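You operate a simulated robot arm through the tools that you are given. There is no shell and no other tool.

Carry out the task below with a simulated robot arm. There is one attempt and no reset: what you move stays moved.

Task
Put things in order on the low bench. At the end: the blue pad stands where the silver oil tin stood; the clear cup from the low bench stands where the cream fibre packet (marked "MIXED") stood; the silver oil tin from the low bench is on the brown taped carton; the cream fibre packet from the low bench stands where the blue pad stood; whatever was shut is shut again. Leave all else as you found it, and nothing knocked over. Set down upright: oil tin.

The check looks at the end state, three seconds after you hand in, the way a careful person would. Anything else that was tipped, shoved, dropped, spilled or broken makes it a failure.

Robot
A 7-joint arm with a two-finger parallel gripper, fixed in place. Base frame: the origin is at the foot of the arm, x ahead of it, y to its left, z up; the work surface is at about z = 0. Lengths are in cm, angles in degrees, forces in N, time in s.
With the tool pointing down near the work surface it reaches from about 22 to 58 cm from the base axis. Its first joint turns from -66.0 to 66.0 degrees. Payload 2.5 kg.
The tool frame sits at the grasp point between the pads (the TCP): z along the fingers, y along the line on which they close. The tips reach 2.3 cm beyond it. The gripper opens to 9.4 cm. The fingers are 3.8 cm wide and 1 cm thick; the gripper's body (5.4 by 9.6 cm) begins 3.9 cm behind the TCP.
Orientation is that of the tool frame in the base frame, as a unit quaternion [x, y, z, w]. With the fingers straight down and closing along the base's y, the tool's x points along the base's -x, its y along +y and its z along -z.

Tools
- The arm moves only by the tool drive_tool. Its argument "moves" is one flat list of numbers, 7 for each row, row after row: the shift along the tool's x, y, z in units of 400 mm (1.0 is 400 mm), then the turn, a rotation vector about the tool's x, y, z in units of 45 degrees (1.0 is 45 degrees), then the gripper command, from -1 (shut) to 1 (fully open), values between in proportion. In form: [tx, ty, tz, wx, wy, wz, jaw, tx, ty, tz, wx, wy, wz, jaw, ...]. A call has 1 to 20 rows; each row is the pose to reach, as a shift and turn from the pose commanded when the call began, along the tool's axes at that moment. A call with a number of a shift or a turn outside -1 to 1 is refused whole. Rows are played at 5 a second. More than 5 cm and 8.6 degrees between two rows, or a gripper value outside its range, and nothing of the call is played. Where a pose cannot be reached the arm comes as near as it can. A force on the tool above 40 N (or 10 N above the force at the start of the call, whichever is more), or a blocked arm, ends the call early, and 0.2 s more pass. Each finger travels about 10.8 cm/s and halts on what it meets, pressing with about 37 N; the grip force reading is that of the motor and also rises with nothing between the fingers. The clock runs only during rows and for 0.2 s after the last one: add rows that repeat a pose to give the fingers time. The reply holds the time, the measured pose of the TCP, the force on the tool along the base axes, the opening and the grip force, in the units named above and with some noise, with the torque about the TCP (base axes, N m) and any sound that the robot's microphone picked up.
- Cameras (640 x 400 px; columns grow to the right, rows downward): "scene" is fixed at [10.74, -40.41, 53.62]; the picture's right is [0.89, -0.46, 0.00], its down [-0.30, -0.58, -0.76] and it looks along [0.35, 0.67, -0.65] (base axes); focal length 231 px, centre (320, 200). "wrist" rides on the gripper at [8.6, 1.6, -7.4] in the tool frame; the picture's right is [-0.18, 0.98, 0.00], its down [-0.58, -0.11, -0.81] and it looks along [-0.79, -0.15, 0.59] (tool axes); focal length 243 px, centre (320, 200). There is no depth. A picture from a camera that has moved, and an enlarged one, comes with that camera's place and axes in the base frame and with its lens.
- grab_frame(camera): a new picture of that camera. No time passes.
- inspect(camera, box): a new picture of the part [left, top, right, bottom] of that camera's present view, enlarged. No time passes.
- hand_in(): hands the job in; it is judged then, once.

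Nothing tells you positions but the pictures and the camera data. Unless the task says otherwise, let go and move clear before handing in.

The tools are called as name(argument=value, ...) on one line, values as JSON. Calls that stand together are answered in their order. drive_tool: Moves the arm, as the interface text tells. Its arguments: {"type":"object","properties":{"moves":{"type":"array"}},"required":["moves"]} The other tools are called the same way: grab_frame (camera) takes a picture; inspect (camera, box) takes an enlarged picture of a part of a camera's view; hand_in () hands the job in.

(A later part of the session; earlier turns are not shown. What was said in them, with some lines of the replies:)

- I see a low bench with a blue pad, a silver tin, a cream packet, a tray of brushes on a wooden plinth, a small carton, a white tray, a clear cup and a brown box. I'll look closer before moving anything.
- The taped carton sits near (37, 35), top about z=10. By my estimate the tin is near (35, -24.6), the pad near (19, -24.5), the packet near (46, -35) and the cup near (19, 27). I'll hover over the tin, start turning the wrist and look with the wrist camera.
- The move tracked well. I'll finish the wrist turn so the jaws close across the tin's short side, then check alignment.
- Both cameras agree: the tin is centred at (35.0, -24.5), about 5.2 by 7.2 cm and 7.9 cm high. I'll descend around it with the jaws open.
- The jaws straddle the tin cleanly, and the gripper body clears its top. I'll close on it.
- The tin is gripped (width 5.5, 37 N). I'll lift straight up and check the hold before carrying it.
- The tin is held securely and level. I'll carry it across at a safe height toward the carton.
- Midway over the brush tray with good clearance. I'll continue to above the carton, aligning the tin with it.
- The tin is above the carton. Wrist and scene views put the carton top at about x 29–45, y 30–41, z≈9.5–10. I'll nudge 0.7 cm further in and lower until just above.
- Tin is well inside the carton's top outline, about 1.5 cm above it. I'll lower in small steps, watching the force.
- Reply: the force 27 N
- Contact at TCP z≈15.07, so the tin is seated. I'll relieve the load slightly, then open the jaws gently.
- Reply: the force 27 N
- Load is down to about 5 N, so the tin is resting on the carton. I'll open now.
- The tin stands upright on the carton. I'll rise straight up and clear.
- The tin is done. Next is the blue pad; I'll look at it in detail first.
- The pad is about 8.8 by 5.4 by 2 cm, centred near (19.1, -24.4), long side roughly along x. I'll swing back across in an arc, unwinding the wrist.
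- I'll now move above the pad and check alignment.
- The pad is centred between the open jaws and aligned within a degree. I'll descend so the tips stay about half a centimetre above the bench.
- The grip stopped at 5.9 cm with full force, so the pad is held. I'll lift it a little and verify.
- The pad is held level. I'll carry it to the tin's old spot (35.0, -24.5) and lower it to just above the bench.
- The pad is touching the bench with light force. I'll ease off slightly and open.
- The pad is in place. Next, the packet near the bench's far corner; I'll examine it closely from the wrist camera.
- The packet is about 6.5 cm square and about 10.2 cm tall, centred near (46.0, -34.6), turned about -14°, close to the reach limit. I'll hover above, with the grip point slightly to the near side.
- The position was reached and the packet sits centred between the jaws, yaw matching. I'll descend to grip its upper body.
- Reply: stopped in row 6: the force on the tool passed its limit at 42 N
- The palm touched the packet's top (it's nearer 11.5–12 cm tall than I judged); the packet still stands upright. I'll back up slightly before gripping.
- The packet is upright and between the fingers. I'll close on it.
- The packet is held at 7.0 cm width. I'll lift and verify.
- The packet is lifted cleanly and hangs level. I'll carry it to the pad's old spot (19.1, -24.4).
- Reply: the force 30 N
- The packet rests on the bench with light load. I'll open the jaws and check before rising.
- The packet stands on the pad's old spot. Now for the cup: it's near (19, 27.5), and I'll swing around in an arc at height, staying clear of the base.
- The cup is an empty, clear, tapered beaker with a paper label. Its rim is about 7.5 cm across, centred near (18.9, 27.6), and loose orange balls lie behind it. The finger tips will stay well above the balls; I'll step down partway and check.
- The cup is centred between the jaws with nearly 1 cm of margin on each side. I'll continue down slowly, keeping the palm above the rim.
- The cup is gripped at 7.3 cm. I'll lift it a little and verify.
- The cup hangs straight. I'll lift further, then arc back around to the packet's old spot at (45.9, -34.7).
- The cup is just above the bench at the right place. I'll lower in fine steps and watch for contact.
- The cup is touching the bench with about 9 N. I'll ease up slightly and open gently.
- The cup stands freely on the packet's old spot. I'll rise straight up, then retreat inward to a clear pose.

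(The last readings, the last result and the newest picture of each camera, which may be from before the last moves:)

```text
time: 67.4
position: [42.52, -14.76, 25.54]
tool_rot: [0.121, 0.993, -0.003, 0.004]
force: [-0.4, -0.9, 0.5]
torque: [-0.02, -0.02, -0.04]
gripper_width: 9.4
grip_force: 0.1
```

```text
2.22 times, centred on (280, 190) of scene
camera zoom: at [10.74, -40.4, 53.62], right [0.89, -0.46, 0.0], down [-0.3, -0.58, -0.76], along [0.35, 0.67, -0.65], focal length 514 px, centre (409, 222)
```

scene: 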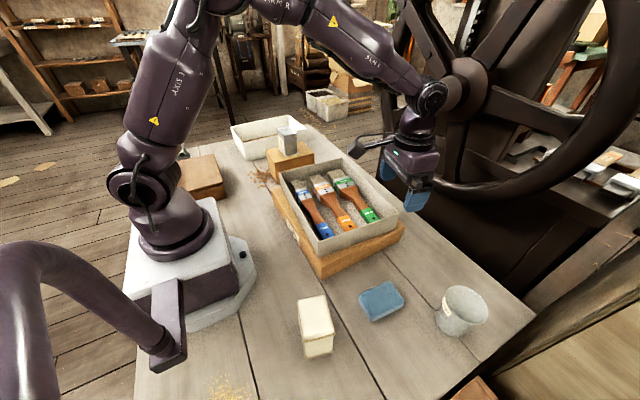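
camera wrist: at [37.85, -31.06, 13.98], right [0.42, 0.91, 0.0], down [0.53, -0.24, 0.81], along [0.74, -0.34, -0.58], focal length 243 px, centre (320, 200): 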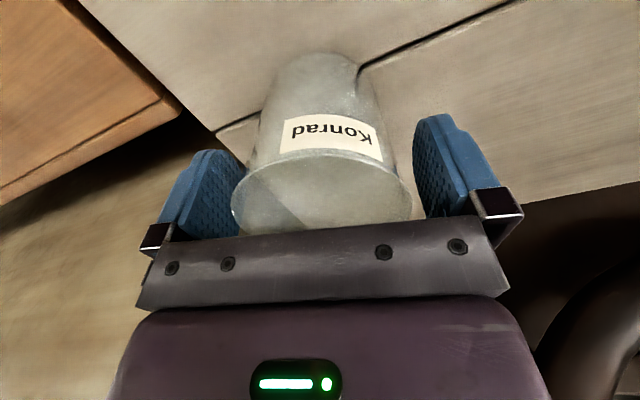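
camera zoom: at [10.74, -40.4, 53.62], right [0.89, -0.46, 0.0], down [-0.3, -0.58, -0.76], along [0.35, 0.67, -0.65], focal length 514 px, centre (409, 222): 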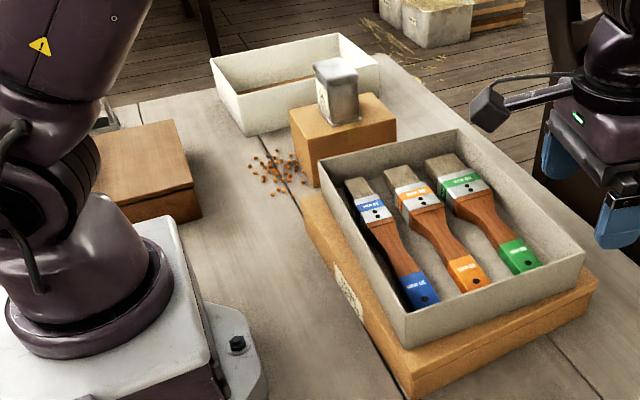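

All four items appear in place; the arm is clear. I'll compare the untouched objects with the first pictures before handing in.

inspect(camera="scene", box=[250, 130, 420, 290])

inspect(camera="scene", box=[150, 100, 350, 225])

grab_frame(camera="wrist")

```text
2.50 times, centred on (335, 210) of scene
camera zoom: at [10.74, -40.4, 53.62], right [0.89, -0.46, 0.0], down [-0.3, -0.58, -0.76], along [0.35, 0.67, -0.65], focal length 578 px, centre (282, 175)
```

zoom: 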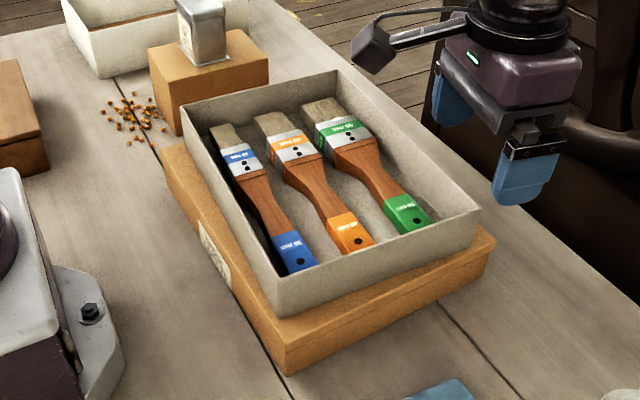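

```text
3.20 times, centred on (250, 162) of scene
camera zoom: at [10.74, -40.4, 53.62], right [0.89, -0.46, 0.0], down [-0.3, -0.58, -0.76], along [0.35, 0.67, -0.65], focal length 740 px, centre (544, 320)
```

zoom: 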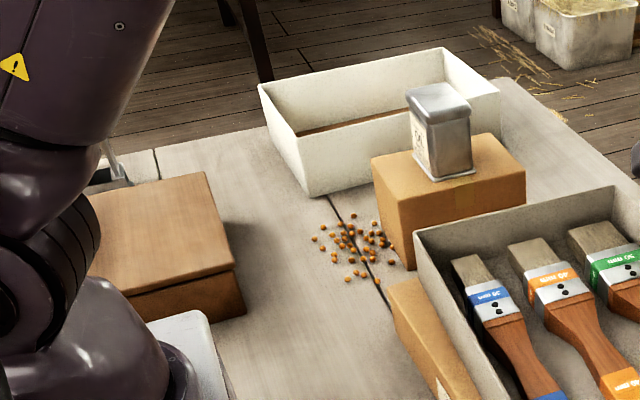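

```text
taken
camera wrist: at [34.48, -11.1, 32.8], right [0.42, 0.91, 0.0], down [0.53, -0.24, 0.81], along [0.74, -0.34, -0.58], focal length 243 px, centre (320, 200)
```

wrist: 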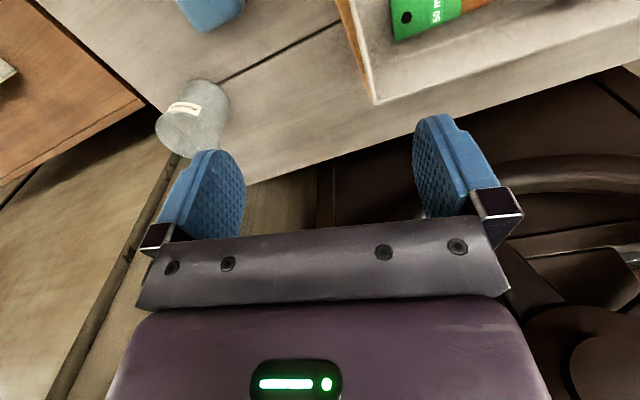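

The tin is upright on the taped carton, the pad is on the tin's old spot, the packet is on the pad's, and the cup is on the packet's. Nothing else has moved, nothing was opened, and the arm is clear, so I'm handing in.

hand_in()

```text
The job is handed in.
```

I moved all four items on the low bench to their new places and handed the job in. I haven't seen a verdict.

| Item | Where it is now | Offset from the target spot (my estimate) |
|---|---|---|
| Silver oil tin | Upright on the brown taped carton | Well inside the carton's top |
| Blue pad | Where the tin stood | About 0.5 cm |
| Cream packet ("MIXED") | Where the pad stood | About 0.8–1 cm |
| Clear cup | Where the packet stood | About 0.5 cm |

- **Packet contact:** before I picked up the packet, the gripper's palm pressed on its top with about 42 N. I had judged it shorter than it is. It stayed upright but slid about 0.3–0.4 cm before I moved it.
- **Everything else:** the brush tray, cartons, wooden box and loose orange balls look the same as in the first pictures. I opened nothing, so nothing needed shutting, and the arm ended clear of the bench items.
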